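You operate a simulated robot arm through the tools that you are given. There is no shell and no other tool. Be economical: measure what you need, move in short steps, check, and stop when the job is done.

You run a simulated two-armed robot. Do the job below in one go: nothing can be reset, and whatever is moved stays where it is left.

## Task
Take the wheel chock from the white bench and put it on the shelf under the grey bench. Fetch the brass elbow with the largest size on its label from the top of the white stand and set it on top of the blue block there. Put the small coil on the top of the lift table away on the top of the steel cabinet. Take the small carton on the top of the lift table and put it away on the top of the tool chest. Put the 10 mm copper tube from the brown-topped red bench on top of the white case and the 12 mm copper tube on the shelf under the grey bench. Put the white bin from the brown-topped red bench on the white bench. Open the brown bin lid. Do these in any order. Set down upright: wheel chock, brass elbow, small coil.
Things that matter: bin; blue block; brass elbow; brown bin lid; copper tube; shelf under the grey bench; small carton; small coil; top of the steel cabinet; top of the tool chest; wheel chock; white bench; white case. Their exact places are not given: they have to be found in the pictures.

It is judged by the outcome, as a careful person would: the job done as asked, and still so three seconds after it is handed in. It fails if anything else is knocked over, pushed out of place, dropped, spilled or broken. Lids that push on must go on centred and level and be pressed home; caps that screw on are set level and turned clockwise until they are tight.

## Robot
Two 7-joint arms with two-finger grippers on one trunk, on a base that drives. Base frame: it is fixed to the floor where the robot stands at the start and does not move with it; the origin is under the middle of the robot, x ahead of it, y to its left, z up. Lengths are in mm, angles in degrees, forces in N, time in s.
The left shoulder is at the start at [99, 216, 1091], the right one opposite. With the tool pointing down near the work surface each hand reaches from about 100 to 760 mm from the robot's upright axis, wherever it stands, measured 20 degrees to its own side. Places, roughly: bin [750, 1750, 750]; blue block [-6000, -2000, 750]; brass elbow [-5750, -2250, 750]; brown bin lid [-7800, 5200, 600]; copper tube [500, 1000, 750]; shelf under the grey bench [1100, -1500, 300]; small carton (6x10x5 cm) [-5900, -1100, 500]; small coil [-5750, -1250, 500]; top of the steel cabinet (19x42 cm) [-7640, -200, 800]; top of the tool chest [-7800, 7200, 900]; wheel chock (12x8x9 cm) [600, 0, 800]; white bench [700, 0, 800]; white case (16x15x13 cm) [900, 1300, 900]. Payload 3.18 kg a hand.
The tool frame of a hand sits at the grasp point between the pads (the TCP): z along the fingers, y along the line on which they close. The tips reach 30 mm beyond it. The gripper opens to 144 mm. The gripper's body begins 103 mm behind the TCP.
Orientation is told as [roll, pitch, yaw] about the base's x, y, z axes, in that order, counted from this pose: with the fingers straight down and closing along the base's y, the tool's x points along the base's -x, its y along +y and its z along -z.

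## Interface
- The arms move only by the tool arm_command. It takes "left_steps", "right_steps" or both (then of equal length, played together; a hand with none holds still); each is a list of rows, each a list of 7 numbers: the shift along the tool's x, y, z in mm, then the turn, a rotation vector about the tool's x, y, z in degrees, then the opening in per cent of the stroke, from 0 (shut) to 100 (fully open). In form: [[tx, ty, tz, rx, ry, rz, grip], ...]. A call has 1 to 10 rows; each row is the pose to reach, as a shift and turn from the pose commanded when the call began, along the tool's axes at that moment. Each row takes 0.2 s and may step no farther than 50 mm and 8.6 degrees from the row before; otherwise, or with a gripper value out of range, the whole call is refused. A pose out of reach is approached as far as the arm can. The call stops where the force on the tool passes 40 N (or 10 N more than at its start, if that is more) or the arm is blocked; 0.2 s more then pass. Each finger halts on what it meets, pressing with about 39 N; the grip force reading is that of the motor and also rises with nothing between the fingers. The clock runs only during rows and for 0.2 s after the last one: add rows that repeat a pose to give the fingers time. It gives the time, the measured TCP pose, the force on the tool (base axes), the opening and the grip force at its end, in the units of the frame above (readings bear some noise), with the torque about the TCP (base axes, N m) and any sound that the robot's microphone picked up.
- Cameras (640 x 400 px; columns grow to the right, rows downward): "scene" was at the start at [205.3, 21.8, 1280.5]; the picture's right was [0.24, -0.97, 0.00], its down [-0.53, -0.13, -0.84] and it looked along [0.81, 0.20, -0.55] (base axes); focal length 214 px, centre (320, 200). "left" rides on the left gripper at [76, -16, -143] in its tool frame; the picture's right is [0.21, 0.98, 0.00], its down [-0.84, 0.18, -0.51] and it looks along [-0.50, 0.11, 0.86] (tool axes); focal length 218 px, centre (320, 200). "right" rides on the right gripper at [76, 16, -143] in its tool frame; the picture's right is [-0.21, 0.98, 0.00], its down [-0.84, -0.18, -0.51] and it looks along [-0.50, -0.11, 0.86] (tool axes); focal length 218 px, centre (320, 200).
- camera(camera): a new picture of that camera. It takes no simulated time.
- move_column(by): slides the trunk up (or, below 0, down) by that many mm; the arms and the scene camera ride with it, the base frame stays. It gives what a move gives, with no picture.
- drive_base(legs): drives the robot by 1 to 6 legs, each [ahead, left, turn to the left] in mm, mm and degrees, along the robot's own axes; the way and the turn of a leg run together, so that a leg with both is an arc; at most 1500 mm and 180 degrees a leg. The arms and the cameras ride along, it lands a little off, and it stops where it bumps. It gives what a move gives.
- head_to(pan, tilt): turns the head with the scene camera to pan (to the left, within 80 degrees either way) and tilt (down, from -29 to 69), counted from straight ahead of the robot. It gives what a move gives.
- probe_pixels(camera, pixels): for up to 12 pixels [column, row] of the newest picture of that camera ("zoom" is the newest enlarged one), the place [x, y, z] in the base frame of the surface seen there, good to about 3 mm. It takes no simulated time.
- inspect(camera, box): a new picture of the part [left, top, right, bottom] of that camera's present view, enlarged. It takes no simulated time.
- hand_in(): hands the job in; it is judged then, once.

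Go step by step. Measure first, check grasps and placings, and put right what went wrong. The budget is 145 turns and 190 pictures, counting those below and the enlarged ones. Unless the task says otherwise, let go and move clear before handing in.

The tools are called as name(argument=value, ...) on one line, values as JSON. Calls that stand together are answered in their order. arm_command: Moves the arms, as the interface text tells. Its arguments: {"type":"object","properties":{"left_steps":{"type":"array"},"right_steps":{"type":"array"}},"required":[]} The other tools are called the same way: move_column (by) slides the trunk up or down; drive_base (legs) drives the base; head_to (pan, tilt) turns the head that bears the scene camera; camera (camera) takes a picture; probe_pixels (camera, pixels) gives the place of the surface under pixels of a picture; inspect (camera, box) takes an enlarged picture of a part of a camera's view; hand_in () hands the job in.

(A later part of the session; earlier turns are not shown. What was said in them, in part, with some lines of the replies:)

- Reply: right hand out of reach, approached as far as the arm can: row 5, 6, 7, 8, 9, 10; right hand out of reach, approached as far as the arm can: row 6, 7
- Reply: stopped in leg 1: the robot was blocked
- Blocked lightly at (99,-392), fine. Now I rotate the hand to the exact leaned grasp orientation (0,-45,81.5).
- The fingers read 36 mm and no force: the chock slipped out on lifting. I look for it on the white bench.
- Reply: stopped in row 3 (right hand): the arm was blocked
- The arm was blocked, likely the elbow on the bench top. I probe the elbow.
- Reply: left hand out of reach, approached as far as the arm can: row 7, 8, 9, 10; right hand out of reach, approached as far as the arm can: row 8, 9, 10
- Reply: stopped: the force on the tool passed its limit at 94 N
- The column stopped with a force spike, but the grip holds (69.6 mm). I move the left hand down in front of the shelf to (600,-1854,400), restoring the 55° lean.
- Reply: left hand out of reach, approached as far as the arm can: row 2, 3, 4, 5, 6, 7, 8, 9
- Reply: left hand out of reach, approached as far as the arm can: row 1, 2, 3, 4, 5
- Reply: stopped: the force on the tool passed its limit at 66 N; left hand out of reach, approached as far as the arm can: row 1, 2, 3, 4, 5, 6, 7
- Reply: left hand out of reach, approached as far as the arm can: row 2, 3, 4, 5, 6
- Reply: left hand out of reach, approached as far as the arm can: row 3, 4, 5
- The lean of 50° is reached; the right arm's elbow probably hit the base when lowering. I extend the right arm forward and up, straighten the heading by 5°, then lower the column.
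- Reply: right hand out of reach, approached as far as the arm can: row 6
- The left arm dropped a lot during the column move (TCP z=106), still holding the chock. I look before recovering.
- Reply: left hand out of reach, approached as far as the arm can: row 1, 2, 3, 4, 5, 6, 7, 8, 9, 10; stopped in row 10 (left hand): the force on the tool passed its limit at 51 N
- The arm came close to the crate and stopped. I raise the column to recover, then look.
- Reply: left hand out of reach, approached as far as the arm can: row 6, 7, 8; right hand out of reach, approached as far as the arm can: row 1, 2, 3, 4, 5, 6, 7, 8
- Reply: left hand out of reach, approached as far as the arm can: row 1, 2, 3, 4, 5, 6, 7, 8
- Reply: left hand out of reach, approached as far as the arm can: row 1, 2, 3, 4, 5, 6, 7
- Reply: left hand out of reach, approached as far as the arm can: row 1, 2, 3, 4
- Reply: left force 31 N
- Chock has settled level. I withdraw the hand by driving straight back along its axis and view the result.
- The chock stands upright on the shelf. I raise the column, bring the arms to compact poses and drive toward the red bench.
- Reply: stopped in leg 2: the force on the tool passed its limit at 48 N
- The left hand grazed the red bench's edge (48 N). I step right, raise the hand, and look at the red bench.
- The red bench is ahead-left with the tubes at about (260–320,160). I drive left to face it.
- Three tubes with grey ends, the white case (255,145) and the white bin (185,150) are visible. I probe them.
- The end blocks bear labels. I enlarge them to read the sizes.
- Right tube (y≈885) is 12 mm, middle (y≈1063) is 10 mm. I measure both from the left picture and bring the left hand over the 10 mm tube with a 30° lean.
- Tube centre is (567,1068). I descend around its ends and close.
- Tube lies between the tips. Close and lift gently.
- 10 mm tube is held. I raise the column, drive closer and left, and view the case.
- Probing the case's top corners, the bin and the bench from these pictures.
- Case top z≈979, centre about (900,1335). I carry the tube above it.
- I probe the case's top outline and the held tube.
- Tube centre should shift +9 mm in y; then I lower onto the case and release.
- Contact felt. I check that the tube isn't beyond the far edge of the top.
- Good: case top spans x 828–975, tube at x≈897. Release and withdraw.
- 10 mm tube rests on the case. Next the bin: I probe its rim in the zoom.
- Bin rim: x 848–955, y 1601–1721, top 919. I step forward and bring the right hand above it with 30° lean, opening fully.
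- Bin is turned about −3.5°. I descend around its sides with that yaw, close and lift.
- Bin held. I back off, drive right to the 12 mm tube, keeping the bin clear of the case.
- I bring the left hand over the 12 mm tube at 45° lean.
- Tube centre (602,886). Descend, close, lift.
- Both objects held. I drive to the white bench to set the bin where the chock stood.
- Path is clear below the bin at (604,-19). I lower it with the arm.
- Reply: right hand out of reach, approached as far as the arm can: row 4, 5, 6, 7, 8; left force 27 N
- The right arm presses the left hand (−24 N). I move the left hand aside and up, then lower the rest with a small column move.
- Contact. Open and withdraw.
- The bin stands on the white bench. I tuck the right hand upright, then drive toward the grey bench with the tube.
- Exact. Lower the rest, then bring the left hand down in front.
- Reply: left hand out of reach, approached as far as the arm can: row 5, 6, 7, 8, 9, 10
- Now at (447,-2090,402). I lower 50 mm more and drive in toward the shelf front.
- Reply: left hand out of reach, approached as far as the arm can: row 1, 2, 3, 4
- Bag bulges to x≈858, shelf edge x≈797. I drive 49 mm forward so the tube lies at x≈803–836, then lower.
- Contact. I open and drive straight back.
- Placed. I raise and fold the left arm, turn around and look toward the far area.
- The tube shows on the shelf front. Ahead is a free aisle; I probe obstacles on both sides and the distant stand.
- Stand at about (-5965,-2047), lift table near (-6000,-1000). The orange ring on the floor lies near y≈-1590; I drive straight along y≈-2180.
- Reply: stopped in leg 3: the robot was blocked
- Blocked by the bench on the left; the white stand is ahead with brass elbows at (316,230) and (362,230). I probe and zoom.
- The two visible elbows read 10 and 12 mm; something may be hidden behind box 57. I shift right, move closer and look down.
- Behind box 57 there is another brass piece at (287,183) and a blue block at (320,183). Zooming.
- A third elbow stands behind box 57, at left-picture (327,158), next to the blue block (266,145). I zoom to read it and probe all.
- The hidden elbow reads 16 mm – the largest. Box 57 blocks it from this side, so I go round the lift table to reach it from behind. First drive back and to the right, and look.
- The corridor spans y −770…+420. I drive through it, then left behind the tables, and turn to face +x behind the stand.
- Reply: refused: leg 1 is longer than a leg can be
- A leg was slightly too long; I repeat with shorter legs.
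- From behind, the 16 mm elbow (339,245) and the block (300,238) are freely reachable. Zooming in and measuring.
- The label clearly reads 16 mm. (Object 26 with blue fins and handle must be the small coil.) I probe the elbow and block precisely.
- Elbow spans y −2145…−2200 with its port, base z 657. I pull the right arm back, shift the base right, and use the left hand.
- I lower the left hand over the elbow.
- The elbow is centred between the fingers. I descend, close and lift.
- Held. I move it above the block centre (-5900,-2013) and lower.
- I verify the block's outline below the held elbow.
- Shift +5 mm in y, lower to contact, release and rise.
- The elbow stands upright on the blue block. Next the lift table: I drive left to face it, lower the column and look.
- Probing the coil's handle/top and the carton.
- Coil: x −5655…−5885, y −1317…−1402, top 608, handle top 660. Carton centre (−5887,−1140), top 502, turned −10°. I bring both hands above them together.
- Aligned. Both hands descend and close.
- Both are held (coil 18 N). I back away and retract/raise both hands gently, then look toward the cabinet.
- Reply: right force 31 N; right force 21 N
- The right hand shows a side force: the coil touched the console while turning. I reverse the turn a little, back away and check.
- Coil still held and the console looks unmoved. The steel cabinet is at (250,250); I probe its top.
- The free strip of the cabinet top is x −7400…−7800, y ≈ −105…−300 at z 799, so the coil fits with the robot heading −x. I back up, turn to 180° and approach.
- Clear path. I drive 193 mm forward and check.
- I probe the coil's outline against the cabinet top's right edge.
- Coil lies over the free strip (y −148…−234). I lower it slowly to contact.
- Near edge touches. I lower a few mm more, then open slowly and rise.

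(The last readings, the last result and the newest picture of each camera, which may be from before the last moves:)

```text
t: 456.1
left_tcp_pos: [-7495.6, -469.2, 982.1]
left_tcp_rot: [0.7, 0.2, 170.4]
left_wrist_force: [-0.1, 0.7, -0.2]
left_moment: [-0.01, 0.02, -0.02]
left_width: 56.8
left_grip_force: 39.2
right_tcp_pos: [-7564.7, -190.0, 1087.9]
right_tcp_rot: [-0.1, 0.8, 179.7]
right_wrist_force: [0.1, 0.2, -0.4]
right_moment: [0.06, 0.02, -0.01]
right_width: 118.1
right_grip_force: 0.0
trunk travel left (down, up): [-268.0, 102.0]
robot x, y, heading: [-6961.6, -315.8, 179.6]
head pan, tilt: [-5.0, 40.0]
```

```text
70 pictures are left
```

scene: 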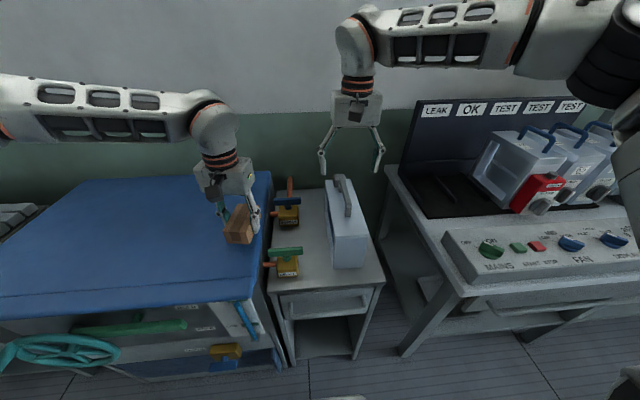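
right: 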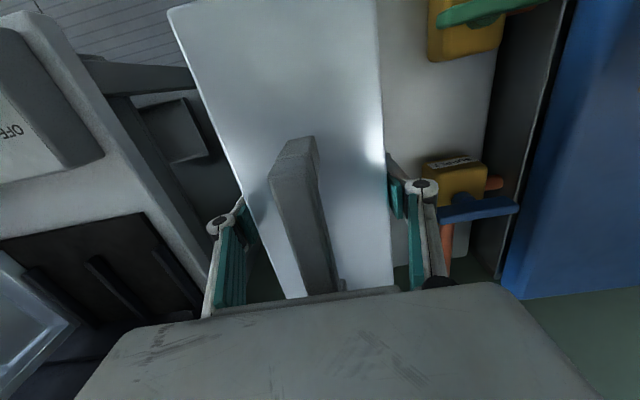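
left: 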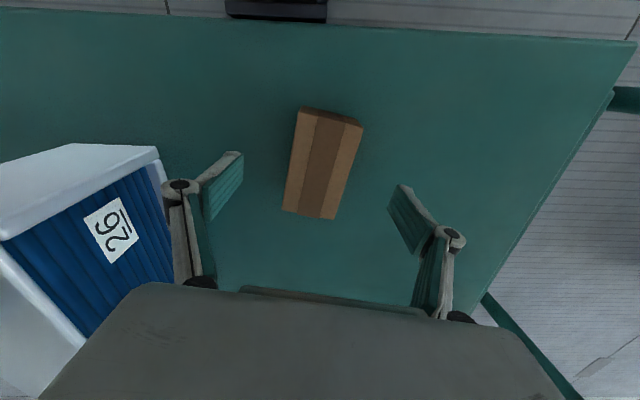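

The coil stands on the cabinet. I back away, turn to face +y and look along the way to the tool chest.

drive_base(legs=[[-300, 0, 0], [0, 0, -90]])

head_to(pan=5, tilt=12)

camera(camera="scene")

```text
t: 462.0
left_tcp_pos: [-6821.8, 214.4, 981.4]
left_tcp_rot: [0.7, 0.3, 80.7]
left_wrist_force: [0.2, 0.0, -0.4]
left_moment: [0.03, 0.04, -0.04]
left_width: 56.5
left_grip_force: 39.4
right_tcp_pos: [-6543.5, 285.4, 1087.5]
right_tcp_rot: [0.2, 0.8, 90.1]
right_wrist_force: [-1.0, -0.7, -0.3]
right_moment: [-0.02, 0.0, 0.01]
right_width: 117.9
right_grip_force: 0.1
trunk travel left (down, up): [-268.0, 102.0]
robot x, y, heading: [-6663.5, -311.8, 90.1]
head pan, tilt: [-5.0, 40.0]
```

```text
t: 462.9
left_tcp_pos: [-6822.1, 215.1, 982.1]
left_tcp_rot: [0.6, 0.3, 80.7]
left_wrist_force: [-1.1, 0.1, 0.1]
left_moment: [-0.02, -0.03, 0.01]
left_width: 56.9
left_grip_force: 39.0
right_tcp_pos: [-6543.7, 284.7, 1088.4]
right_tcp_rot: [0.1, 0.7, 90.1]
right_wrist_force: [0.3, 0.3, -0.6]
right_moment: [-0.02, 0.0, 0.0]
right_width: 118.2
right_grip_force: 0.1
trunk travel left (down, up): [-268.0, 102.0]
robot x, y, heading: [-6665.5, -318.1, 90.0]
head pan, tilt: [5.0, 12.0]
```

```text
69 pictures are left
```

scene: 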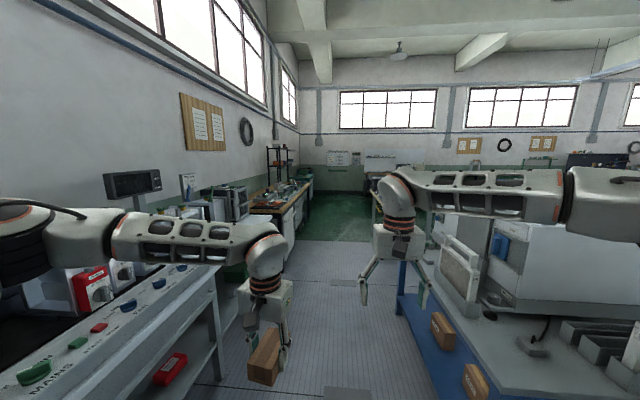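

The corridor ahead is free. I drive 4.3 m along +y and look again.

drive_base(legs=[[1500, 0, 0], [1500, 0, 0], [1300, 0, 0]])

head_to(pan=35, tilt=20)

camera(camera="scene")

```text
t: 483.4
left_tcp_pos: [-6856.3, 4488.2, 981.5]
left_tcp_rot: [0.7, 0.4, 81.3]
left_wrist_force: [0.1, -0.1, -0.3]
left_moment: [-0.03, -0.01, -0.03]
left_width: 56.4
left_grip_force: 39.2
right_tcp_pos: [-6578.9, 4560.7, 1088.4]
right_tcp_rot: [0.1, 0.8, 90.7]
right_wrist_force: [0.5, 0.8, 0.7]
right_moment: [0.03, 0.0, 0.02]
right_width: 117.9
right_grip_force: 0.0
trunk travel left (down, up): [-268.0, 102.0]
robot x, y, heading: [-6692.3, 3957.4, 90.6]
head pan, tilt: [5.0, 12.0]
```

```text
t: 484.3
left_tcp_pos: [-6856.6, 4487.9, 981.4]
left_tcp_rot: [0.7, 0.4, 81.3]
left_wrist_force: [0.0, 0.2, -0.6]
left_moment: [-0.01, -0.03, 0.02]
left_width: 56.5
left_grip_force: 38.6
right_tcp_pos: [-6578.8, 4561.3, 1087.7]
right_tcp_rot: [0.1, 0.8, 90.7]
right_wrist_force: [-0.4, 0.1, 0.4]
right_moment: [0.0, 0.0, -0.04]
right_width: 118.1
right_grip_force: 0.0
trunk travel left (down, up): [-268.0, 102.0]
robot x, y, heading: [-6698.7, 3957.1, 90.6]
head pan, tilt: [35.0, 20.0]
```

```text
68 pictures are left
```

scene: 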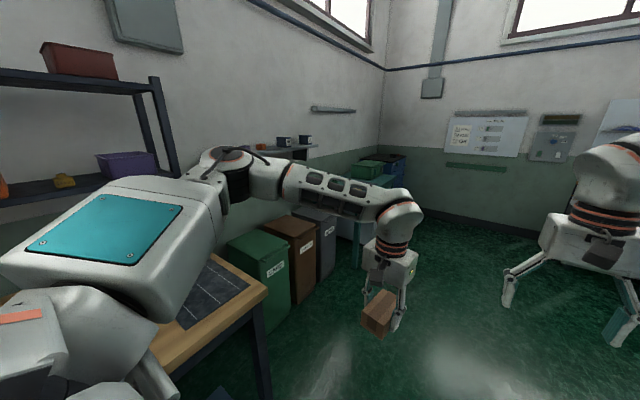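

The brown bin is at (290,250) between green and grey. I drive abreast of it, turn to face it and look.

drive_base(legs=[[1180, 0, 0], [0, 0, 89.4]])

head_to(pan=0, tilt=35)

camera(camera="scene")

inspect(camera="scene", box=[200, 120, 440, 270])

```text
t: 494.1
left_tcp_pos: [-7241.7, 4983.2, 981.6]
left_tcp_rot: [0.7, 0.3, 170.9]
left_wrist_force: [1.5, -0.4, -0.2]
left_moment: [0.05, -0.02, 0.04]
left_width: 56.5
left_grip_force: 39.1
right_tcp_pos: [-7311.8, 5262.7, 1088.2]
right_tcp_rot: [-0.1, 0.7, -179.9]
right_wrist_force: [-0.8, -0.4, 0.1]
right_moment: [0.03, 0.0, 0.0]
right_width: 118.0
right_grip_force: 0.2
trunk travel left (down, up): [-268.0, 102.0]
robot x, y, heading: [-6708.7, 5138.0, -179.9]
head pan, tilt: [35.0, 20.0]
```

```text
t: 495.1
left_tcp_pos: [-7241.2, 4984.7, 982.2]
left_tcp_rot: [0.7, 0.3, 170.7]
left_wrist_force: [0.1, -0.3, 0.0]
left_moment: [0.02, -0.02, 0.04]
left_width: 56.5
left_grip_force: 39.2
right_tcp_pos: [-7311.3, 5263.0, 1087.3]
right_tcp_rot: [0.1, 0.8, -179.9]
right_wrist_force: [0.5, 0.4, -0.1]
right_moment: [0.02, -0.02, 0.03]
right_width: 118.0
right_grip_force: 0.1
trunk travel left (down, up): [-268.0, 102.0]
robot x, y, heading: [-6712.1, 5143.5, -179.8]
head pan, tilt: [0.0, 35.0]
```

```text
67 pictures are left
```

scene: 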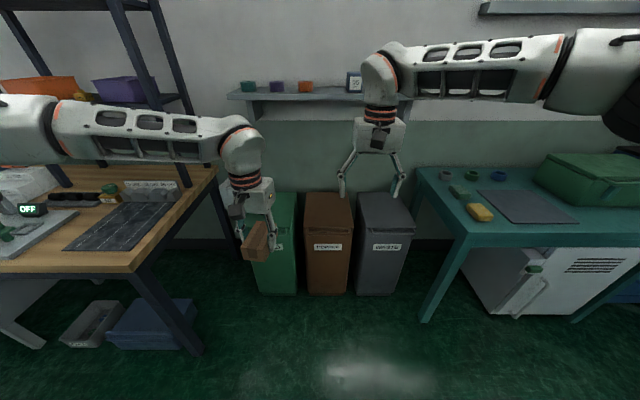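

```text
2.67 times, centred on (320, 195) of scene
```

zoom: 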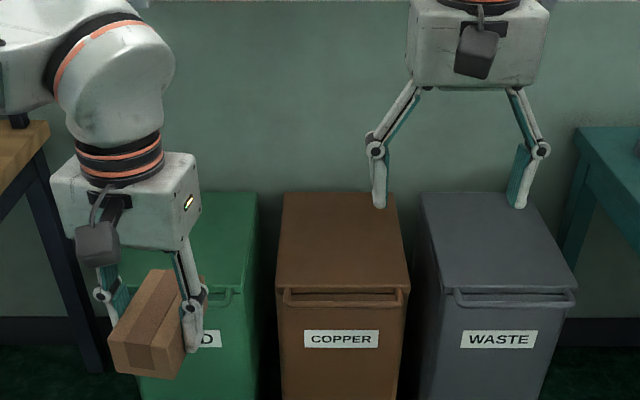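

The brown (COPPER) bin's lid has a bar handle at its front (zoom (342,297)). I probe it.

probe_pixels(camera="zoom", pixels=[[342, 298], [290, 298], [400, 298], [342, 285], [342, 270], [300, 200], [370, 200], [342, 315], [280, 275], [408, 275], [342, 230], [460, 297]])

```text
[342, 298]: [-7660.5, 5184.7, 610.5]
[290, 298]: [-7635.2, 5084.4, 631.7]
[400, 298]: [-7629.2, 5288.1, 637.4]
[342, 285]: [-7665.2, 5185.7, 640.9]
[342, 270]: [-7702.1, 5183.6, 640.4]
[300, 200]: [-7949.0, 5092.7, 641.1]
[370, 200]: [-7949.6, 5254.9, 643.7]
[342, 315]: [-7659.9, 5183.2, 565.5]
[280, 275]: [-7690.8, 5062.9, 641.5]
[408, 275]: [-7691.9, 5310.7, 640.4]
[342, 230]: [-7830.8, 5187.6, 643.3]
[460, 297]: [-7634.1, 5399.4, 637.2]
```

Lid: hinge side x≈−7950, front bar at x≈−7630, z≈635, y 5084–5288. I move nearer, raise the left hand, and bring the right hand, closed and leaned 60°, down in front of the bar.

arm_command(left_steps=[[0, -8, -20, 0, 0, 0, 15], [0, -16, -45, 0, 0, 0, 15], [0, -24, -70, 0, 0, 0, 15], [0, -32, -95, 0, 0, 0, 15], [0, -40, -115, 0, 0, 0, 15]])

drive_base(legs=[[350, 55, 0]])

arm_command(right_steps=[[12, 1, 47, 0, -6, 0, 60], [24, 3, 94, 0, -12, 0, 30], [36, 4, 141, 0, -18, 0, 0], [48, 6, 188, 0, -24, 0, 0], [60, 8, 235, 0, -30, 0, 0], [73, 9, 282, 0, -36, 0, 0], [85, 11, 329, 0, -42, 0, 0], [97, 12, 376, 0, -48, 0, 0], [109, 14, 423, 0, -54, 0, 0], [121, 16, 470, 0, -60, 0, 0]])

camera(camera="scene")

camera(camera="right")

```text
t: 496.3
left_tcp_pos: [-7235.5, 5024.6, 1095.5]
left_tcp_rot: [0.7, 0.2, 170.7]
left_wrist_force: [0.4, 0.4, 1.2]
left_moment: [-0.02, 0.02, 0.0]
left_width: 56.6
left_grip_force: 38.6
right_tcp_pos: [-7311.8, 5263.4, 1088.4]
right_tcp_rot: [0.0, 0.8, -179.9]
right_wrist_force: [-0.7, 0.3, 0.7]
right_moment: [0.05, 0.01, 0.0]
right_width: 118.1
right_grip_force: 0.0
trunk travel left (down, up): [-268.0, 102.0]
robot x, y, heading: [-6708.1, 5138.7, -179.9]
head pan, tilt: [0.0, 35.0]
```

```text
t: 498.6
left_tcp_pos: [-7586.6, 4969.3, 1095.1]
left_tcp_rot: [0.7, 0.3, 170.8]
left_wrist_force: [0.6, 0.0, -1.4]
left_moment: [-0.01, -0.08, 0.0]
left_width: 56.7
left_grip_force: 39.1
right_tcp_pos: [-7663.2, 5208.1, 1088.4]
right_tcp_rot: [0.0, 0.8, -179.8]
right_wrist_force: [0.5, 0.0, 0.3]
right_moment: [-0.05, -0.03, -0.03]
right_width: 117.9
right_grip_force: 0.0
trunk travel left (down, up): [-268.0, 102.0]
robot x, y, heading: [-7060.3, 5088.3, -179.7]
head pan, tilt: [0.0, 35.0]
```

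```text
t: 500.8
left_tcp_pos: [-7587.0, 4969.1, 1095.2]
left_tcp_rot: [0.7, 0.3, 170.7]
left_wrist_force: [0.9, -0.1, -0.4]
left_moment: [0.02, 0.01, -0.01]
left_width: 56.7
left_grip_force: 39.2
right_tcp_pos: [-7589.0, 5084.7, 755.0]
right_tcp_rot: [-2.2, -53.0, 177.3]
right_wrist_force: [-0.4, -0.7, 0.1]
right_moment: [0.01, 0.03, 0.0]
right_width: 0.0
right_grip_force: 30.1
right hand out of reach, approached as far as the arm can: row 7, 8, 9, 10
trunk travel left (down, up): [-268.0, 102.0]
robot x, y, heading: [-7061.9, 5088.9, -180.0]
head pan, tilt: [0.0, 35.0]
```

```text
65 pictures are left
```

scene: 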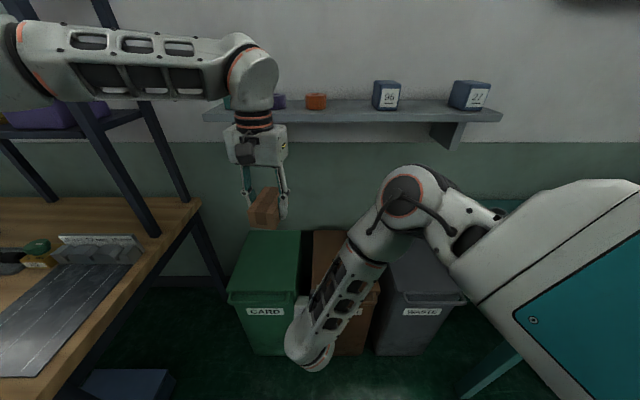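

```text
64 pictures are left
```

right: 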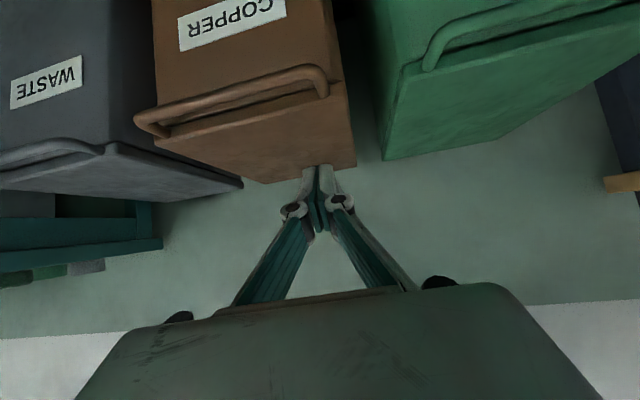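

The hand is too close for that lean. I back 100 mm and lower the column, then correct the pose in front of the bar.

drive_base(legs=[[-110, 0, 0]])

move_column(by=-150)

arm_command(right_steps=[[0, -17, 0, 0, -1, 0.3, 0], [0, -34, 0, -0.3, -2, 0.6, 0], [0, -51, 0, -0.6, -3, 1, 0], [0, -68, 0, -0.9, -4.5, 1.5, 0], [0, -85, 0, -1.2, -6, 2, 0], [0, -102, 0, -1.5, -7, 2.4, 0], [0, -102, 0, -1.5, -7, 2.4, 0]])

camera(camera="right")

```text
t: 502.0
left_tcp_pos: [-7476.7, 4969.4, 1095.2]
left_tcp_rot: [0.6, 0.2, 170.7]
left_wrist_force: [0.9, -0.1, 0.0]
left_moment: [-0.01, 0.06, -0.01]
left_width: 56.6
left_grip_force: 39.4
right_tcp_pos: [-7477.1, 5088.3, 750.4]
right_tcp_rot: [-3.2, -52.7, 178.0]
right_wrist_force: [0.6, -0.6, -0.4]
right_moment: [0.02, 0.01, 0.0]
right_width: 0.0
right_grip_force: 30.6
trunk travel left (down, up): [-268.0, 102.0]
robot x, y, heading: [-6951.2, 5087.2, -180.0]
head pan, tilt: [0.0, 35.0]
```

```text
t: 503.6
left_tcp_pos: [-7478.6, 4968.9, 943.9]
left_tcp_rot: [0.6, 0.9, 170.8]
left_wrist_force: [0.5, 0.0, 0.5]
left_moment: [0.0, 0.02, 0.02]
left_width: 56.4
left_grip_force: 39.8
right_tcp_pos: [-7415.3, 5118.5, 505.1]
right_tcp_rot: [-5.9, -38.8, 177.0]
right_wrist_force: [-0.9, -8.0, 28.0]
right_moment: [-0.63, -4.79, -1.36]
right_width: 0.0
right_grip_force: 31.0
trunk travel left (down, up): [-121.0, 248.0]
robot x, y, heading: [-6954.2, 5087.9, -179.9]
head pan, tilt: [0.0, 35.0]
stopped: the force on the tool passed its limit at 110 N (the readings are from after the stop); the commanded pose is now the measured one
```

```text
t: 505.2
left_tcp_pos: [-7480.1, 4969.5, 942.2]
left_tcp_rot: [0.6, 1.2, 170.6]
left_wrist_force: [-0.8, 0.5, -0.7]
left_moment: [-0.03, 0.01, -0.02]
left_width: 56.5
left_grip_force: 39.8
right_tcp_pos: [-7377.0, 5183.7, 540.1]
right_tcp_rot: [-6.8, -37.8, 172.7]
right_wrist_force: [-0.7, 0.5, 1.4]
right_moment: [0.01, -0.02, 0.02]
right_width: 0.0
right_grip_force: 30.4
right hand out of reach, approached as far as the arm can: row 1, 2, 3, 4, 5, 6, 7
trunk travel left (down, up): [-121.0, 248.0]
robot x, y, heading: [-6952.4, 5092.1, -180.0]
head pan, tilt: [0.0, 35.0]
stopped in row 7 (right hand): the arm was blocked; the commanded pose is now the measured one
```

```text
63 pictures are left
```

right: 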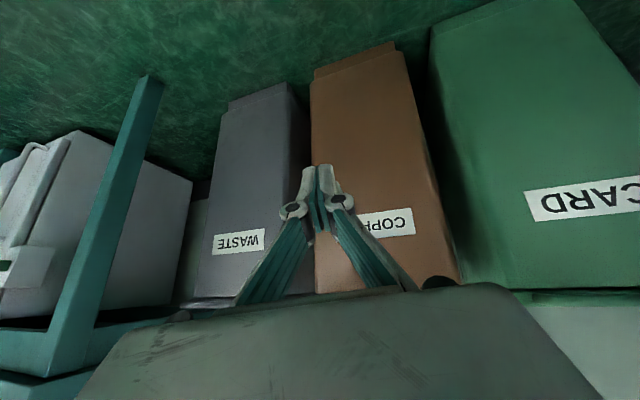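

The arm folded against the base. I back off 200 mm and extend the right arm forward with ~55° lean.

drive_base(legs=[[-210, 0, 0]])

arm_command(right_steps=[[-37, 0, 10, -1.2, -1.9, -0.6, 0], [-75, 0, 30, -2.5, -3.8, -1.3, 0], [-113, 0, 52, -3.8, -5.7, -1.9, 0], [-151, 0, 75, -5, -7.6, -2.6, 0], [-189, 0, 98, -6.3, -9.4, -3.2, 0], [-226, 0, 121, -7.5, -11.3, -3.9, 0], [-264, 0, 144, -8.8, -13.2, -4.5, 0], [-302, 0, 167, -10, -15.1, -5.2, 0], [-339, 0, 189, -11.3, -17, -5.8, 0], [-339, 0, 189, -11.3, -17, -5.8, 0]])

camera(camera="right")

```text
t: 506.9
left_tcp_pos: [-7266.2, 4969.0, 943.7]
left_tcp_rot: [0.7, 1.1, 170.7]
left_wrist_force: [0.6, -0.1, -0.8]
left_moment: [-0.01, 0.02, 0.0]
left_width: 56.5
left_grip_force: 39.1
right_tcp_pos: [-7165.7, 5182.8, 540.9]
right_tcp_rot: [-6.6, -38.0, 172.6]
right_wrist_force: [-0.3, -0.2, 0.0]
right_moment: [0.01, -0.02, -0.02]
right_width: 0.0
right_grip_force: 31.1
trunk travel left (down, up): [-121.0, 248.0]
robot x, y, heading: [-6741.9, 5086.0, -179.8]
head pan, tilt: [0.0, 35.0]
```

```text
t: 509.1
left_tcp_pos: [-7266.3, 4969.9, 941.9]
left_tcp_rot: [0.6, 1.0, 170.7]
left_wrist_force: [-0.1, 0.4, -0.4]
left_moment: [-0.03, 0.04, 0.0]
left_width: 56.4
left_grip_force: 38.8
right_tcp_pos: [-7557.4, 5229.5, 614.5]
right_tcp_rot: [-4.3, -50.6, -176.9]
right_wrist_force: [0.4, -0.2, 0.0]
right_moment: [0.01, 0.0, 0.0]
right_width: 0.0
right_grip_force: 30.2
right hand out of reach, approached as far as the arm can: row 1, 2, 3, 4, 5, 6, 7, 8, 9, 10
trunk travel left (down, up): [-121.0, 248.0]
robot x, y, heading: [-6738.2, 5088.2, -180.0]
head pan, tilt: [0.0, 35.0]
```

```text
62 pictures are left
```

right: 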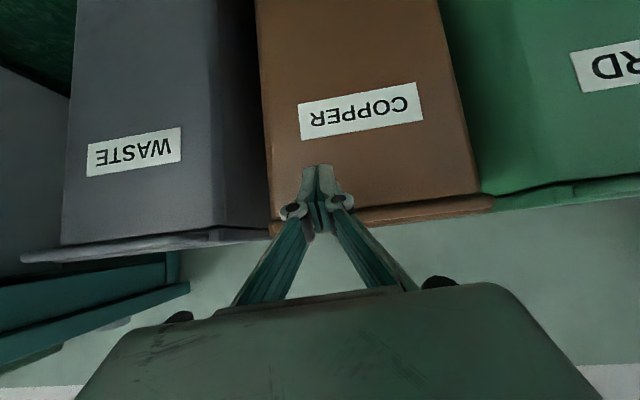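

The closed fingers are in front of the bar at z≈614. I dip 12 mm, drive under the bar, and lift the lid a little.

arm_command(right_steps=[[4, 0, 4, 0, 0, 0, 0], [9.3, 0, 7.6, 0, 0, 0, 0], [9.3, 0, 7.6, 0, 0, 0, 0]])

drive_base(legs=[[66, 0, 0]])

arm_command(right_steps=[[-11, 0, -9, 0, 0, 0, 0], [-23, 0, -19, 0, 0, 0, 0], [-39, 0, -32, 0, 0, 0, 0], [-54, 0, -44, 0, 0, 0, 0], [-70, 0, -57, 0, 0, 0, 0], [-85, 0, -70, 0, 0, 0, 0]])

camera(camera="scene")

camera(camera="right")

```text
t: 509.9
left_tcp_pos: [-7268.1, 4970.3, 942.6]
left_tcp_rot: [0.6, 1.1, 170.7]
left_wrist_force: [0.2, 0.2, -0.6]
left_moment: [0.0, 0.04, 0.0]
left_width: 56.3
left_grip_force: 39.1
right_tcp_pos: [-7557.8, 5227.9, 603.1]
right_tcp_rot: [-4.5, -50.2, -176.9]
right_wrist_force: [-0.1, -0.5, 0.0]
right_moment: [0.02, -0.01, -0.03]
right_width: 0.0
right_grip_force: 30.5
trunk travel left (down, up): [-121.0, 248.0]
robot x, y, heading: [-6737.6, 5088.5, -179.9]
head pan, tilt: [0.0, 35.0]
```

```text
t: 510.9
left_tcp_pos: [-7333.0, 4970.2, 942.7]
left_tcp_rot: [0.6, 1.2, 170.7]
left_wrist_force: [0.4, 0.2, 0.0]
left_moment: [-0.02, -0.04, -0.02]
left_width: 56.5
left_grip_force: 39.1
right_tcp_pos: [-7622.8, 5230.0, 603.8]
right_tcp_rot: [-4.5, -50.2, -176.9]
right_wrist_force: [0.1, 0.5, -0.1]
right_moment: [0.02, 0.04, 0.02]
right_width: 0.1
right_grip_force: 30.6
trunk travel left (down, up): [-121.0, 248.0]
robot x, y, heading: [-6809.7, 5082.3, -180.0]
head pan, tilt: [0.0, 35.0]
```

```text
t: 512.2
left_tcp_pos: [-7332.6, 4969.1, 943.1]
left_tcp_rot: [0.5, 1.1, 170.7]
left_wrist_force: [0.4, 0.7, -0.1]
left_moment: [0.0, -0.01, -0.02]
left_width: 56.4
left_grip_force: 39.1
right_tcp_pos: [-7624.2, 5223.2, 714.9]
right_tcp_rot: [-4.6, -50.4, -177.0]
right_wrist_force: [0.9, -0.5, -0.3]
right_moment: [0.0, -0.01, -0.04]
right_width: 0.0
right_grip_force: 30.6
trunk travel left (down, up): [-121.0, 248.0]
robot x, y, heading: [-6804.7, 5085.9, -180.2]
head pan, tilt: [0.0, 35.0]
```

```text
61 pictures are left
```

scene: 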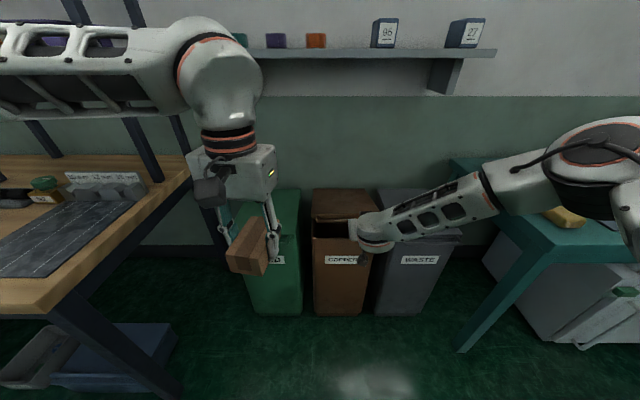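

```text
60 pictures are left
```

right: 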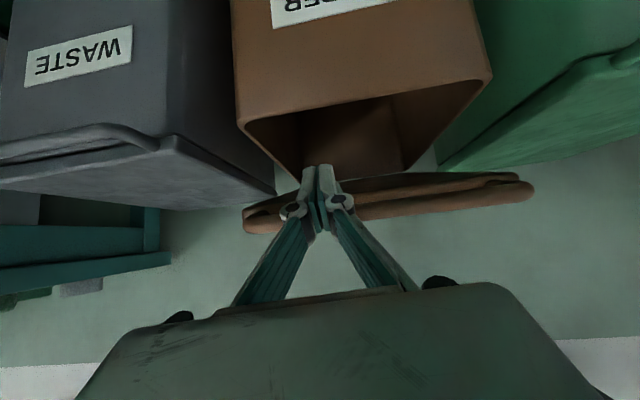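

The lid is rising. I drive in under it and lift further.

drive_base(legs=[[95, 0, 0]])

arm_command(right_steps=[[-15, 0, -13, 0, 0, 0, 0], [-31, 0, -25, 0, 0, 0, 0], [-46, 0, -38, 0, 0, 0, 0], [-62, 0, -51, 0, 0, 0, 0], [-77, 0, -64, 0, 0, 0, 0], [-93, 0, -76, 0, 0, 0, 0], [-108, 0, -89, 0, 0, 0, 0], [-120, 0, -99, 0, 0, 0, 0]])

drive_base(legs=[[110, 0, 0]])

camera(camera="scene")

camera(camera="right")

```text
t: 513.5
left_tcp_pos: [-7424.3, 4968.8, 942.6]
left_tcp_rot: [0.7, 1.3, 170.7]
left_wrist_force: [-0.5, -1.1, -0.4]
left_moment: [-0.02, 0.1, -0.01]
left_width: 56.5
left_grip_force: 38.7
right_tcp_pos: [-7712.5, 5222.0, 710.1]
right_tcp_rot: [-4.4, -49.8, -176.9]
right_wrist_force: [0.4, 1.2, -0.6]
right_moment: [-0.05, 0.16, 0.02]
right_width: 0.0
right_grip_force: 31.0
trunk travel left (down, up): [-121.0, 248.0]
robot x, y, heading: [-6897.0, 5088.5, 180.0]
head pan, tilt: [0.0, 35.0]
stopped in leg 1: the force on the tool passed its limit at 107 N (the readings are from after the stop); the commanded pose is now the measured one
```

```text
t: 515.2
left_tcp_pos: [-7424.8, 4969.2, 942.0]
left_tcp_rot: [0.6, 1.2, 170.7]
left_wrist_force: [0.1, 0.7, -0.6]
left_moment: [-0.04, 0.0, 0.04]
left_width: 56.3
left_grip_force: 39.4
right_tcp_pos: [-7714.1, 5214.7, 867.4]
right_tcp_rot: [-4.4, -49.9, -176.9]
right_wrist_force: [-0.7, -0.3, 0.2]
right_moment: [-0.01, 0.0, 0.02]
right_width: 0.0
right_grip_force: 30.9
trunk travel left (down, up): [-121.0, 248.0]
robot x, y, heading: [-6896.5, 5083.1, 179.6]
head pan, tilt: [0.0, 35.0]
```

```text
t: 516.1
left_tcp_pos: [-7443.8, 4969.7, 941.7]
left_tcp_rot: [0.6, 1.2, 170.6]
left_wrist_force: [-0.1, -0.2, -0.7]
left_moment: [-0.01, 0.01, 0.04]
left_width: 56.3
left_grip_force: 39.0
right_tcp_pos: [-7732.2, 5213.9, 879.1]
right_tcp_rot: [-4.2, -50.6, -177.1]
right_wrist_force: [18.5, 2.8, 17.6]
right_moment: [-0.06, 0.18, -0.04]
right_width: 6.0
right_grip_force: 30.7
trunk travel left (down, up): [-121.0, 248.0]
robot x, y, heading: [-6922.8, 5089.1, 179.9]
head pan, tilt: [0.0, 35.0]
stopped in leg 1: the force on the tool passed its limit at 56 N (the readings are from after the stop); the commanded pose is now the measured one
```

```text
59 pictures are left
```

scene: 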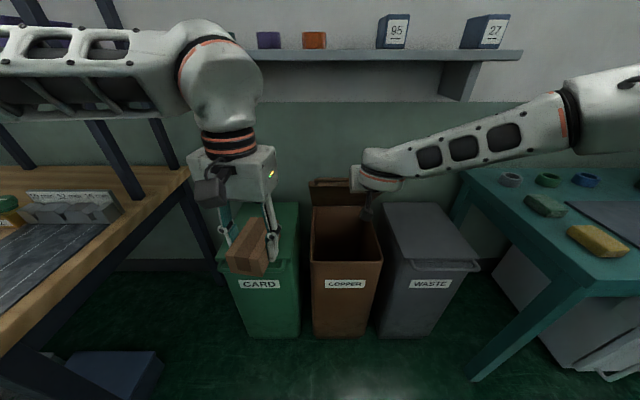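

```text
58 pictures are left
```

right: 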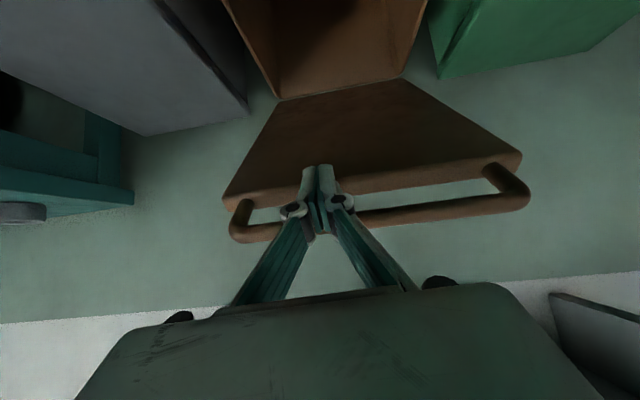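

The lid is about 50° open with the tip at its front edge. I continue along the arc, up and back.

arm_command(right_steps=[[-25, 0, -2, 0, 0, 0, 0], [-50, 0, -2, 0, 0, 0, 0], [-75, 0, 0, 0, 0, 0, 0], [-98, 0, 4, 0, 0, 0, 0], [-120, 0, 14, 0, 0, 0, 0], [-140, 0, 27, 0, 0, 0, 0], [-158, 0, 42, 0, 0, 0, 0], [-175, 0, 60, 0, 0, 0, 0], [-190, 0, 80, 0, 0, 0, 0], [-202, 0, 102, 0, 0, 0, 0]])

camera(camera="scene")

camera(camera="right")

```text
t: 518.3
left_tcp_pos: [-7447.3, 4970.7, 940.1]
left_tcp_rot: [0.6, 1.5, 170.8]
left_wrist_force: [-0.1, -0.6, -0.5]
left_moment: [-0.02, 0.02, 0.01]
left_width: 56.3
left_grip_force: 39.1
right_tcp_pos: [-7922.7, 5217.0, 955.6]
right_tcp_rot: [-4.2, -50.0, -177.4]
right_wrist_force: [-0.5, 0.3, 0.6]
right_moment: [-0.05, -0.02, 0.0]
right_width: 0.0
right_grip_force: 30.6
right hand out of reach, approached as far as the arm can: row 10
trunk travel left (down, up): [-121.0, 248.0]
robot x, y, heading: [-6917.3, 5085.5, 179.7]
head pan, tilt: [0.0, 35.0]
```

```text
57 pictures are left
```

scene: 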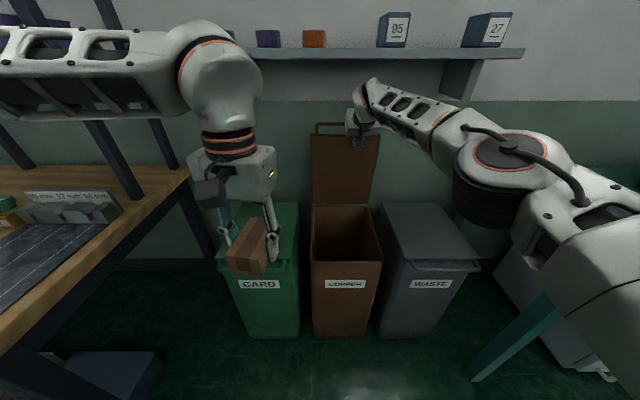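

```text
56 pictures are left
```

right: 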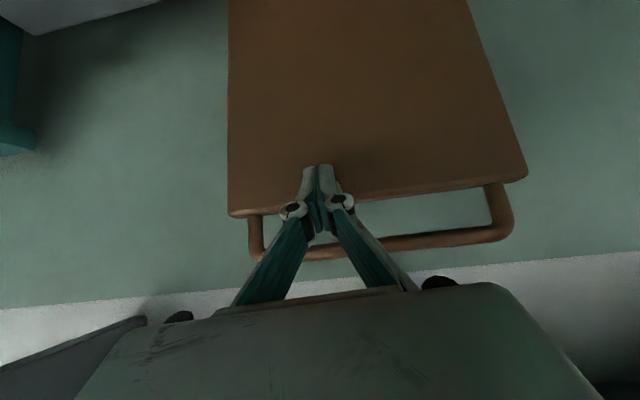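

The lid stands vertical with no load on the fingers. I push 20 mm more, then back away and check it stays open.

drive_base(legs=[[25, 0, 0]])

drive_base(legs=[[-330, 0, 0]])

camera(camera="scene")

```text
t: 519.1
left_tcp_pos: [-7473.0, 4971.1, 941.3]
left_tcp_rot: [0.7, 1.4, 170.7]
left_wrist_force: [-0.3, -0.5, -0.3]
left_moment: [-0.02, 0.01, -0.01]
left_width: 56.5
left_grip_force: 38.9
right_tcp_pos: [-7946.9, 5215.8, 960.3]
right_tcp_rot: [-4.3, -50.2, -177.0]
right_wrist_force: [-0.7, 0.6, -0.6]
right_moment: [0.04, -0.02, -0.02]
right_width: 0.0
right_grip_force: 30.9
trunk travel left (down, up): [-121.0, 248.0]
robot x, y, heading: [-6946.8, 5087.9, 179.6]
head pan, tilt: [0.0, 35.0]
```

```text
t: 521.3
left_tcp_pos: [-7141.6, 4970.1, 940.6]
left_tcp_rot: [0.6, 1.3, 170.4]
left_wrist_force: [0.5, -0.6, 0.4]
left_moment: [0.0, 0.0, -0.01]
left_width: 56.3
left_grip_force: 38.9
right_tcp_pos: [-7616.5, 5217.1, 959.7]
right_tcp_rot: [-4.3, -50.3, -177.3]
right_wrist_force: [-0.6, -0.2, 0.6]
right_moment: [0.01, 0.01, -0.02]
right_width: 0.0
right_grip_force: 30.8
trunk travel left (down, up): [-121.0, 248.0]
robot x, y, heading: [-6616.0, 5085.2, 179.6]
head pan, tilt: [0.0, 35.0]
```

```text
55 pictures are left
```

scene: 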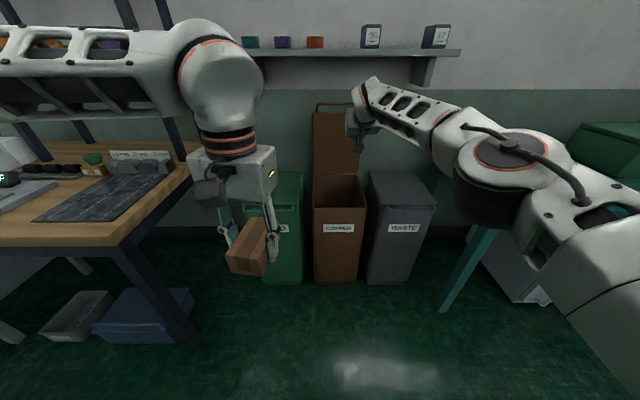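

The lid stays open. Now to the tool chest: I back up, raise the column and drive right, then look.

drive_base(legs=[[-200, 0, 0]])

move_column(by=110)

drive_base(legs=[[0, -1300, 0], [0, -780, 0]])

head_to(pan=0, tilt=30)

camera(camera="scene")

```text
t: 522.9
left_tcp_pos: [-6940.9, 4968.6, 941.0]
left_tcp_rot: [0.6, 1.5, 170.7]
left_wrist_force: [0.8, 0.6, 0.3]
left_moment: [-0.01, -0.02, 0.02]
left_width: 56.3
left_grip_force: 38.9
right_tcp_pos: [-7416.7, 5216.5, 958.4]
right_tcp_rot: [-4.4, -50.3, -177.4]
right_wrist_force: [1.0, -0.4, -0.7]
right_moment: [0.02, -0.03, 0.0]
right_width: 0.0
right_grip_force: 31.2
trunk travel left (down, up): [-121.0, 248.0]
robot x, y, heading: [-6413.9, 5083.3, 179.7]
head pan, tilt: [0.0, 35.0]
```

```text
t: 524.3
left_tcp_pos: [-6941.8, 4969.2, 1048.6]
left_tcp_rot: [0.6, 1.4, 170.6]
left_wrist_force: [-0.2, 0.2, -1.4]
left_moment: [-0.01, 0.01, 0.0]
left_width: 56.3
left_grip_force: 39.0
right_tcp_pos: [-7339.2, 5247.4, 1347.3]
right_tcp_rot: [-2.6, -68.0, 179.3]
right_wrist_force: [-0.5, -0.3, -0.5]
right_moment: [0.01, 0.01, 0.0]
right_width: 0.0
right_grip_force: 30.8
trunk travel left (down, up): [-231.0, 138.0]
robot x, y, heading: [-6414.5, 5085.6, 180.0]
head pan, tilt: [0.0, 35.0]
```

```text
t: 542.7
left_tcp_pos: [-6932.8, 7041.5, 1051.3]
left_tcp_rot: [0.6, 1.2, 171.0]
left_wrist_force: [0.5, 0.1, -0.2]
left_moment: [-0.04, -0.02, 0.0]
left_width: 56.4
left_grip_force: 38.9
right_tcp_pos: [-7334.2, 7318.2, 1349.3]
right_tcp_rot: [-3.1, -68.2, -179.9]
right_wrist_force: [-0.9, 0.0, 0.9]
right_moment: [0.02, -0.01, 0.0]
right_width: 0.1
right_grip_force: 30.7
trunk travel left (down, up): [-231.0, 138.0]
robot x, y, heading: [-6404.9, 7158.8, -179.9]
head pan, tilt: [0.0, 35.0]
```

```text
t: 543.4
left_tcp_pos: [-6934.4, 7041.8, 1050.4]
left_tcp_rot: [0.6, 1.4, 171.0]
left_wrist_force: [0.5, 0.2, -0.4]
left_moment: [0.01, 0.02, -0.01]
left_width: 56.5
left_grip_force: 39.1
right_tcp_pos: [-7333.9, 7324.9, 1349.8]
right_tcp_rot: [-2.4, -68.1, 178.9]
right_wrist_force: [0.0, -0.1, -0.8]
right_moment: [0.02, -0.03, 0.04]
right_width: 0.0
right_grip_force: 30.6
trunk travel left (down, up): [-231.0, 138.0]
robot x, y, heading: [-6404.0, 7160.7, -179.9]
head pan, tilt: [0.0, 30.0]
```

```text
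54 pictures are left
```

scene: 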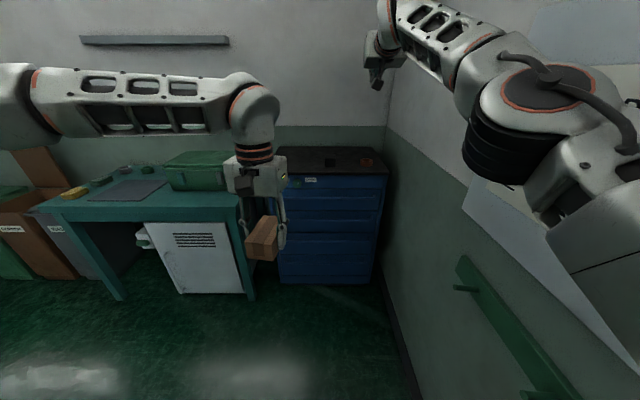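

The blue tool chest is at (330,200); I probe its top and zoom for free space.

inspect(camera="scene", box=[265, 130, 409, 220])

probe_pixels(camera="scene", pixels=[[290, 170], [385, 172], [300, 152], [380, 150], [330, 162], [367, 161], [345, 168], [310, 160], [350, 155], [240, 180], [375, 168]])

```text
4.44 times, centred on (337, 175) of scene
```

zoom: 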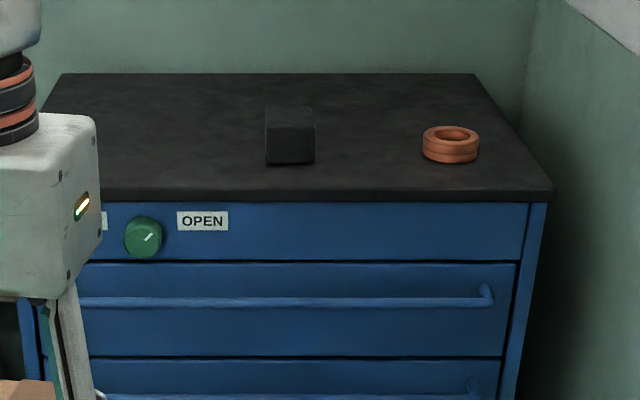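

```text
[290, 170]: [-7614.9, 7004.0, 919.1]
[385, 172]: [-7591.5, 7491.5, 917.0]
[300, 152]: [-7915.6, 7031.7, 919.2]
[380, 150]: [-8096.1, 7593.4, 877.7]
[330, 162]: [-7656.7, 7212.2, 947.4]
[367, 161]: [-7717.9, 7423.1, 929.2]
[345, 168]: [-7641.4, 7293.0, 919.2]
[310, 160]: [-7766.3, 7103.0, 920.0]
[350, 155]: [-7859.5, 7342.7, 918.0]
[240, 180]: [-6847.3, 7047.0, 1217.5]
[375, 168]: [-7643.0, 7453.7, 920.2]
```

Free spot at about (−7700,7055) on the chest top (z 919). I retract the right arm inward, then drive forward.

arm_command(right_steps=[[15, 12, -40, 0, 3, 0, 0], [31, 24, -80, 0, 6, 0, 0], [46, 36, -120, 0, 9, 0, 0], [62, 48, -160, 0, 12, 0, 0], [77, 60, -200, 0, 15, 0, 0], [93, 72, -240, 0, 18, 0, 0], [108, 84, -280, 0, 21, 0, 0], [124, 96, -305, 0, 24, 0, 0]])

drive_base(legs=[[500, -8, 0]])

camera(camera="scene")

```text
t: 545.2
left_tcp_pos: [-6933.6, 7041.3, 1050.6]
left_tcp_rot: [0.7, 1.3, 171.0]
left_wrist_force: [-0.4, 0.5, 0.0]
left_moment: [0.02, 0.0, -0.02]
left_width: 56.2
left_grip_force: 39.0
right_tcp_pos: [-7006.5, 7204.5, 1346.0]
right_tcp_rot: [-1.6, -44.2, 178.3]
right_wrist_force: [0.0, -0.2, -0.7]
right_moment: [0.0, 0.02, -0.02]
right_width: 0.0
right_grip_force: 30.9
right hand out of reach, approached as far as the arm can: row 1, 2, 3
trunk travel left (down, up): [-231.0, 138.0]
robot x, y, heading: [-6407.8, 7161.3, -179.5]
head pan, tilt: [0.0, 30.0]
```

```text
t: 546.6
left_tcp_pos: [-7040.9, 7040.4, 1053.2]
left_tcp_rot: [0.5, 1.1, 170.6]
left_wrist_force: [0.7, 0.0, 0.0]
left_moment: [0.01, -0.02, 0.01]
left_width: 56.2
left_grip_force: 38.9
right_tcp_pos: [-7112.5, 7205.3, 1353.5]
right_tcp_rot: [-2.6, -45.2, 178.1]
right_wrist_force: [0.0, 0.0, 0.3]
right_moment: [-0.05, 0.01, 0.02]
right_width: 0.0
right_grip_force: 30.9
trunk travel left (down, up): [-231.0, 138.0]
robot x, y, heading: [-6520.9, 7159.1, 179.9]
head pan, tilt: [0.0, 30.0]
stopped in leg 1: the robot was blocked; the commanded pose is now the measured one
```

```text
52 pictures are left
```

scene: 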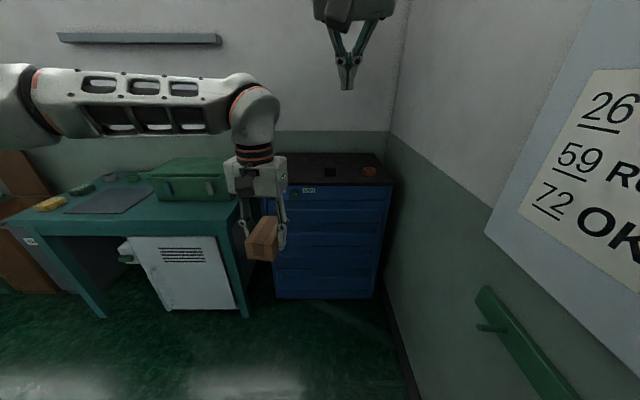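

The right arm meets the board on the side wall. I shift left, turn 20° right and approach the chest diagonally, then extend the left arm.

drive_base(legs=[[-40, 0, 0], [0, 225, 0], [0, 0, -20], [510, 185, 0]])

arm_command(left_steps=[[-20, 0, 0, 0, 0, 0, 15], [-40, 0, 0, 0, 0, 0, 15], [-60, 0, 0, 0, 0, 0, 15], [-80, 0, 0, 0, 0, 0, 15], [-100, 0, 0, 0, 0, 0, 15], [-125, 0, 0, 0, 0, 0, 15], [-145, 0, 0, 0, 0, 0, 15]])

camera(camera="scene")

camera(camera="left")

```text
t: 553.5
left_tcp_pos: [-7556.9, 7004.2, 1050.4]
left_tcp_rot: [0.6, 1.4, 150.8]
left_wrist_force: [-1.1, 0.2, 0.0]
left_moment: [-0.01, -0.01, 0.03]
left_width: 56.5
left_grip_force: 38.9
right_tcp_pos: [-7570.3, 7185.5, 1348.8]
right_tcp_rot: [-1.9, -44.7, 158.0]
right_wrist_force: [-0.6, 0.4, -0.9]
right_moment: [-0.03, -0.02, -0.02]
right_width: 0.0
right_grip_force: 30.6
trunk travel left (down, up): [-231.0, 138.0]
robot x, y, heading: [-7017.4, 6934.8, 160.0]
head pan, tilt: [0.0, 30.0]
```

```text
t: 555.1
left_tcp_pos: [-7644.1, 7053.8, 1047.8]
left_tcp_rot: [0.6, 1.4, 150.8]
left_wrist_force: [0.3, 0.2, -1.0]
left_moment: [-0.01, -0.03, 0.02]
left_width: 56.5
left_grip_force: 39.6
left hand out of reach, approached as far as the arm can: row 6, 7
right_tcp_pos: [-7569.6, 7185.7, 1347.9]
right_tcp_rot: [-1.9, -44.7, 158.1]
right_wrist_force: [0.8, 0.9, -0.4]
right_moment: [-0.01, 0.0, 0.0]
right_width: 0.1
right_grip_force: 30.5
trunk travel left (down, up): [-231.0, 138.0]
robot x, y, heading: [-7021.4, 6934.3, 159.8]
head pan, tilt: [0.0, 30.0]
```

```text
51 pictures are left
```

scene: 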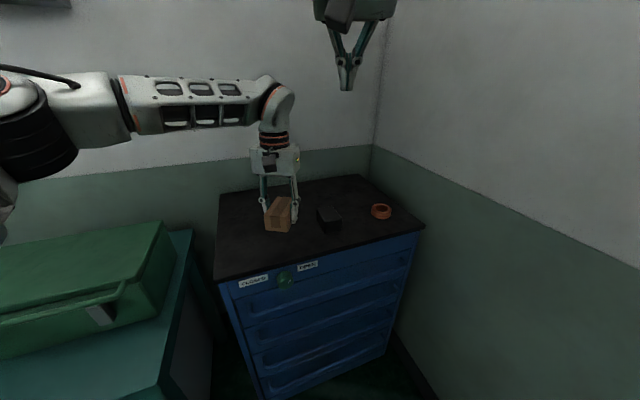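

```text
50 pictures are left
```

left: 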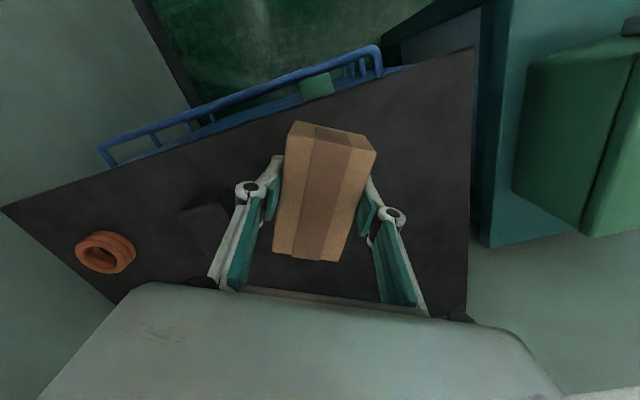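

I drive 50 mm deeper and lower the carton toward the top (z 919).

drive_base(legs=[[50, 0, 0]])

arm_command(left_steps=[[0, 0, 15, 0, 0, 0, 15], [0, 0, 30, 0, 0, 0, 15], [0, 0, 45, 0, 0, 0, 15], [0, 0, 60, 0, 0, 0, 15], [0, 0, 74, 0, 0, 0, 15], [0, 0, 82, 0, 0, 0, 15], [0, 0, 86, 0, 0, 0, 15], [0, 0, 89, 0, 0, 0, 15]])

camera(camera="left")

```text
t: 556.0
left_tcp_pos: [-7690.7, 7070.2, 1047.0]
left_tcp_rot: [0.6, 1.4, 150.7]
left_wrist_force: [0.7, 0.4, -0.1]
left_moment: [-0.04, -0.02, -0.01]
left_width: 56.5
left_grip_force: 39.4
right_tcp_pos: [-7617.1, 7202.2, 1348.4]
right_tcp_rot: [-1.9, -44.6, 158.0]
right_wrist_force: [-1.3, 0.3, -1.0]
right_moment: [0.0, 0.0, 0.0]
right_width: 0.2
right_grip_force: 30.7
trunk travel left (down, up): [-231.0, 138.0]
robot x, y, heading: [-7068.7, 6952.0, 160.2]
head pan, tilt: [0.0, 30.0]
```

```text
t: 557.8
left_tcp_pos: [-7686.9, 7068.5, 958.4]
left_tcp_rot: [0.6, 1.4, 150.8]
left_wrist_force: [0.4, 0.1, -0.7]
left_moment: [-0.04, 0.01, 0.03]
left_width: 56.5
left_grip_force: 39.0
right_tcp_pos: [-7615.3, 7201.2, 1348.3]
right_tcp_rot: [-1.9, -44.6, 157.9]
right_wrist_force: [-0.6, 0.4, 0.8]
right_moment: [0.01, -0.02, 0.0]
right_width: 0.3
right_grip_force: 30.9
trunk travel left (down, up): [-231.0, 138.0]
robot x, y, heading: [-7070.9, 6955.5, 159.9]
head pan, tilt: [0.0, 30.0]
```

```text
49 pictures are left
```

left: 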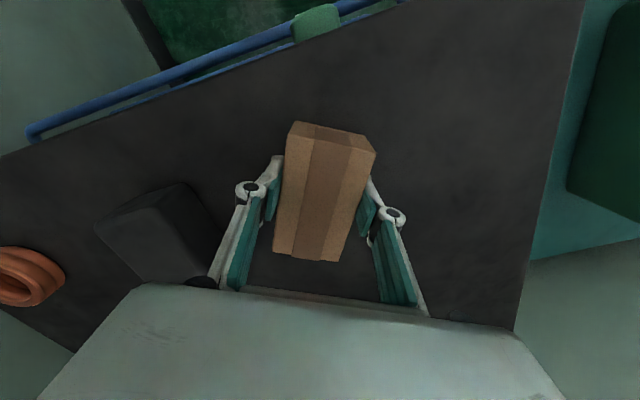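

Just above the top, clear of the black block. I lower the last 2 mm, release and rise.

arm_command(left_steps=[[0, 0, 1, 0, 0, 0, 15], [0, 0, 2, 0, 0, 0, 15], [0, 0, 2, 0, 0, 0, 42], [0, 0, 2, 0, 0, 0, 50], [0, 0, 2, 0, 0, 0, 52], [0, 0, -25, 0, 0, 0, 52], [0, 0, -60, 0, 0, 0, 52], [0, 0, -100, 0, 0, 0, 52]])

drive_base(legs=[[-150, 0, 0]])

camera(camera="scene")

```text
t: 559.6
left_tcp_pos: [-7687.2, 7069.6, 1049.5]
left_tcp_rot: [0.7, 1.4, 150.8]
left_wrist_force: [-0.5, -0.9, 1.4]
left_moment: [0.02, 0.0, 0.0]
left_width: 75.1
left_grip_force: 0.0
left hand out of reach, approached as far as the arm can: row 8
right_tcp_pos: [-7613.9, 7202.9, 1349.1]
right_tcp_rot: [-1.9, -44.7, 158.0]
right_wrist_force: [-0.3, 0.3, 0.7]
right_moment: [-0.01, 0.01, 0.0]
right_width: 0.0
right_grip_force: 31.1
trunk travel left (down, up): [-231.0, 138.0]
robot x, y, heading: [-7067.1, 6946.1, 160.1]
head pan, tilt: [0.0, 30.0]
```

```text
t: 561.0
left_tcp_pos: [-7549.6, 7019.7, 1049.5]
left_tcp_rot: [0.6, 1.4, 150.8]
left_wrist_force: [-0.3, -0.4, -0.8]
left_moment: [0.03, 0.0, -0.01]
left_width: 74.6
left_grip_force: 0.1
right_tcp_pos: [-7474.8, 7150.7, 1349.8]
right_tcp_rot: [-1.9, -44.7, 157.9]
right_wrist_force: [0.5, 0.0, 0.5]
right_moment: [0.0, 0.02, 0.01]
right_width: 0.0
right_grip_force: 30.6
trunk travel left (down, up): [-231.0, 138.0]
robot x, y, heading: [-6927.3, 6899.4, 160.0]
head pan, tilt: [0.0, 30.0]
```

```text
48 pictures are left
```

scene: 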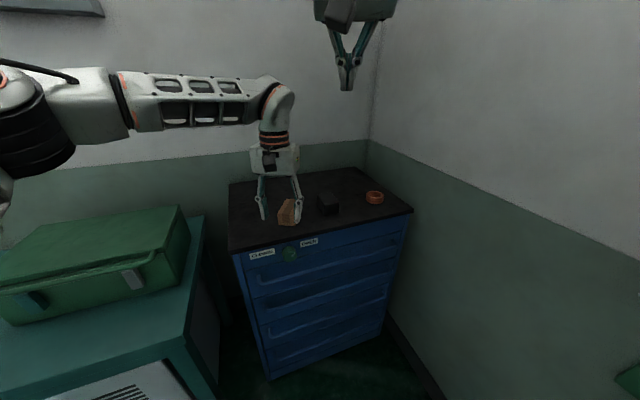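

The carton rests on the tool chest at (287,212) and both hands are empty and clear, so everything asked for has been placed. I hand the job in.

hand_in()

```text
The job is handed in.
```

I finished every item on the list and handed the job in; no result has come back yet.

- **Wheel chock:** it is upright on the shelf under the grey bench. It slipped out of the grip once on the white bench but stayed upright there.
- **Copper tubes:** the 10 mm tube is on the white case. The 12 mm tube is on the shelf under the grey bench.
- **White bin:** it is on the white bench.
- **Brass elbow:** the 16 mm elbow, the largest of the three, is upright on the blue block.
- **Small coil:** it is upright on the steel cabinet. I took the finned unit with a handle, labelled 26, to be the coil, as nothing else on the lift table fitted.
- **Small carton:** it is on the tool chest.
- **Brown bin lid:** it is open and stayed open after I backed away.

There were several bumps on the way:

- The left hand touched the red bench's edge.
- The held coil pressed against the test console while I was turning.
- The right arm touched the board on the wall near the tool chest.
- The base was stopped by something it touched near the white bench and again on the way to the white stand.

The console looked unmoved in a picture afterwards; I did not check the others closely.
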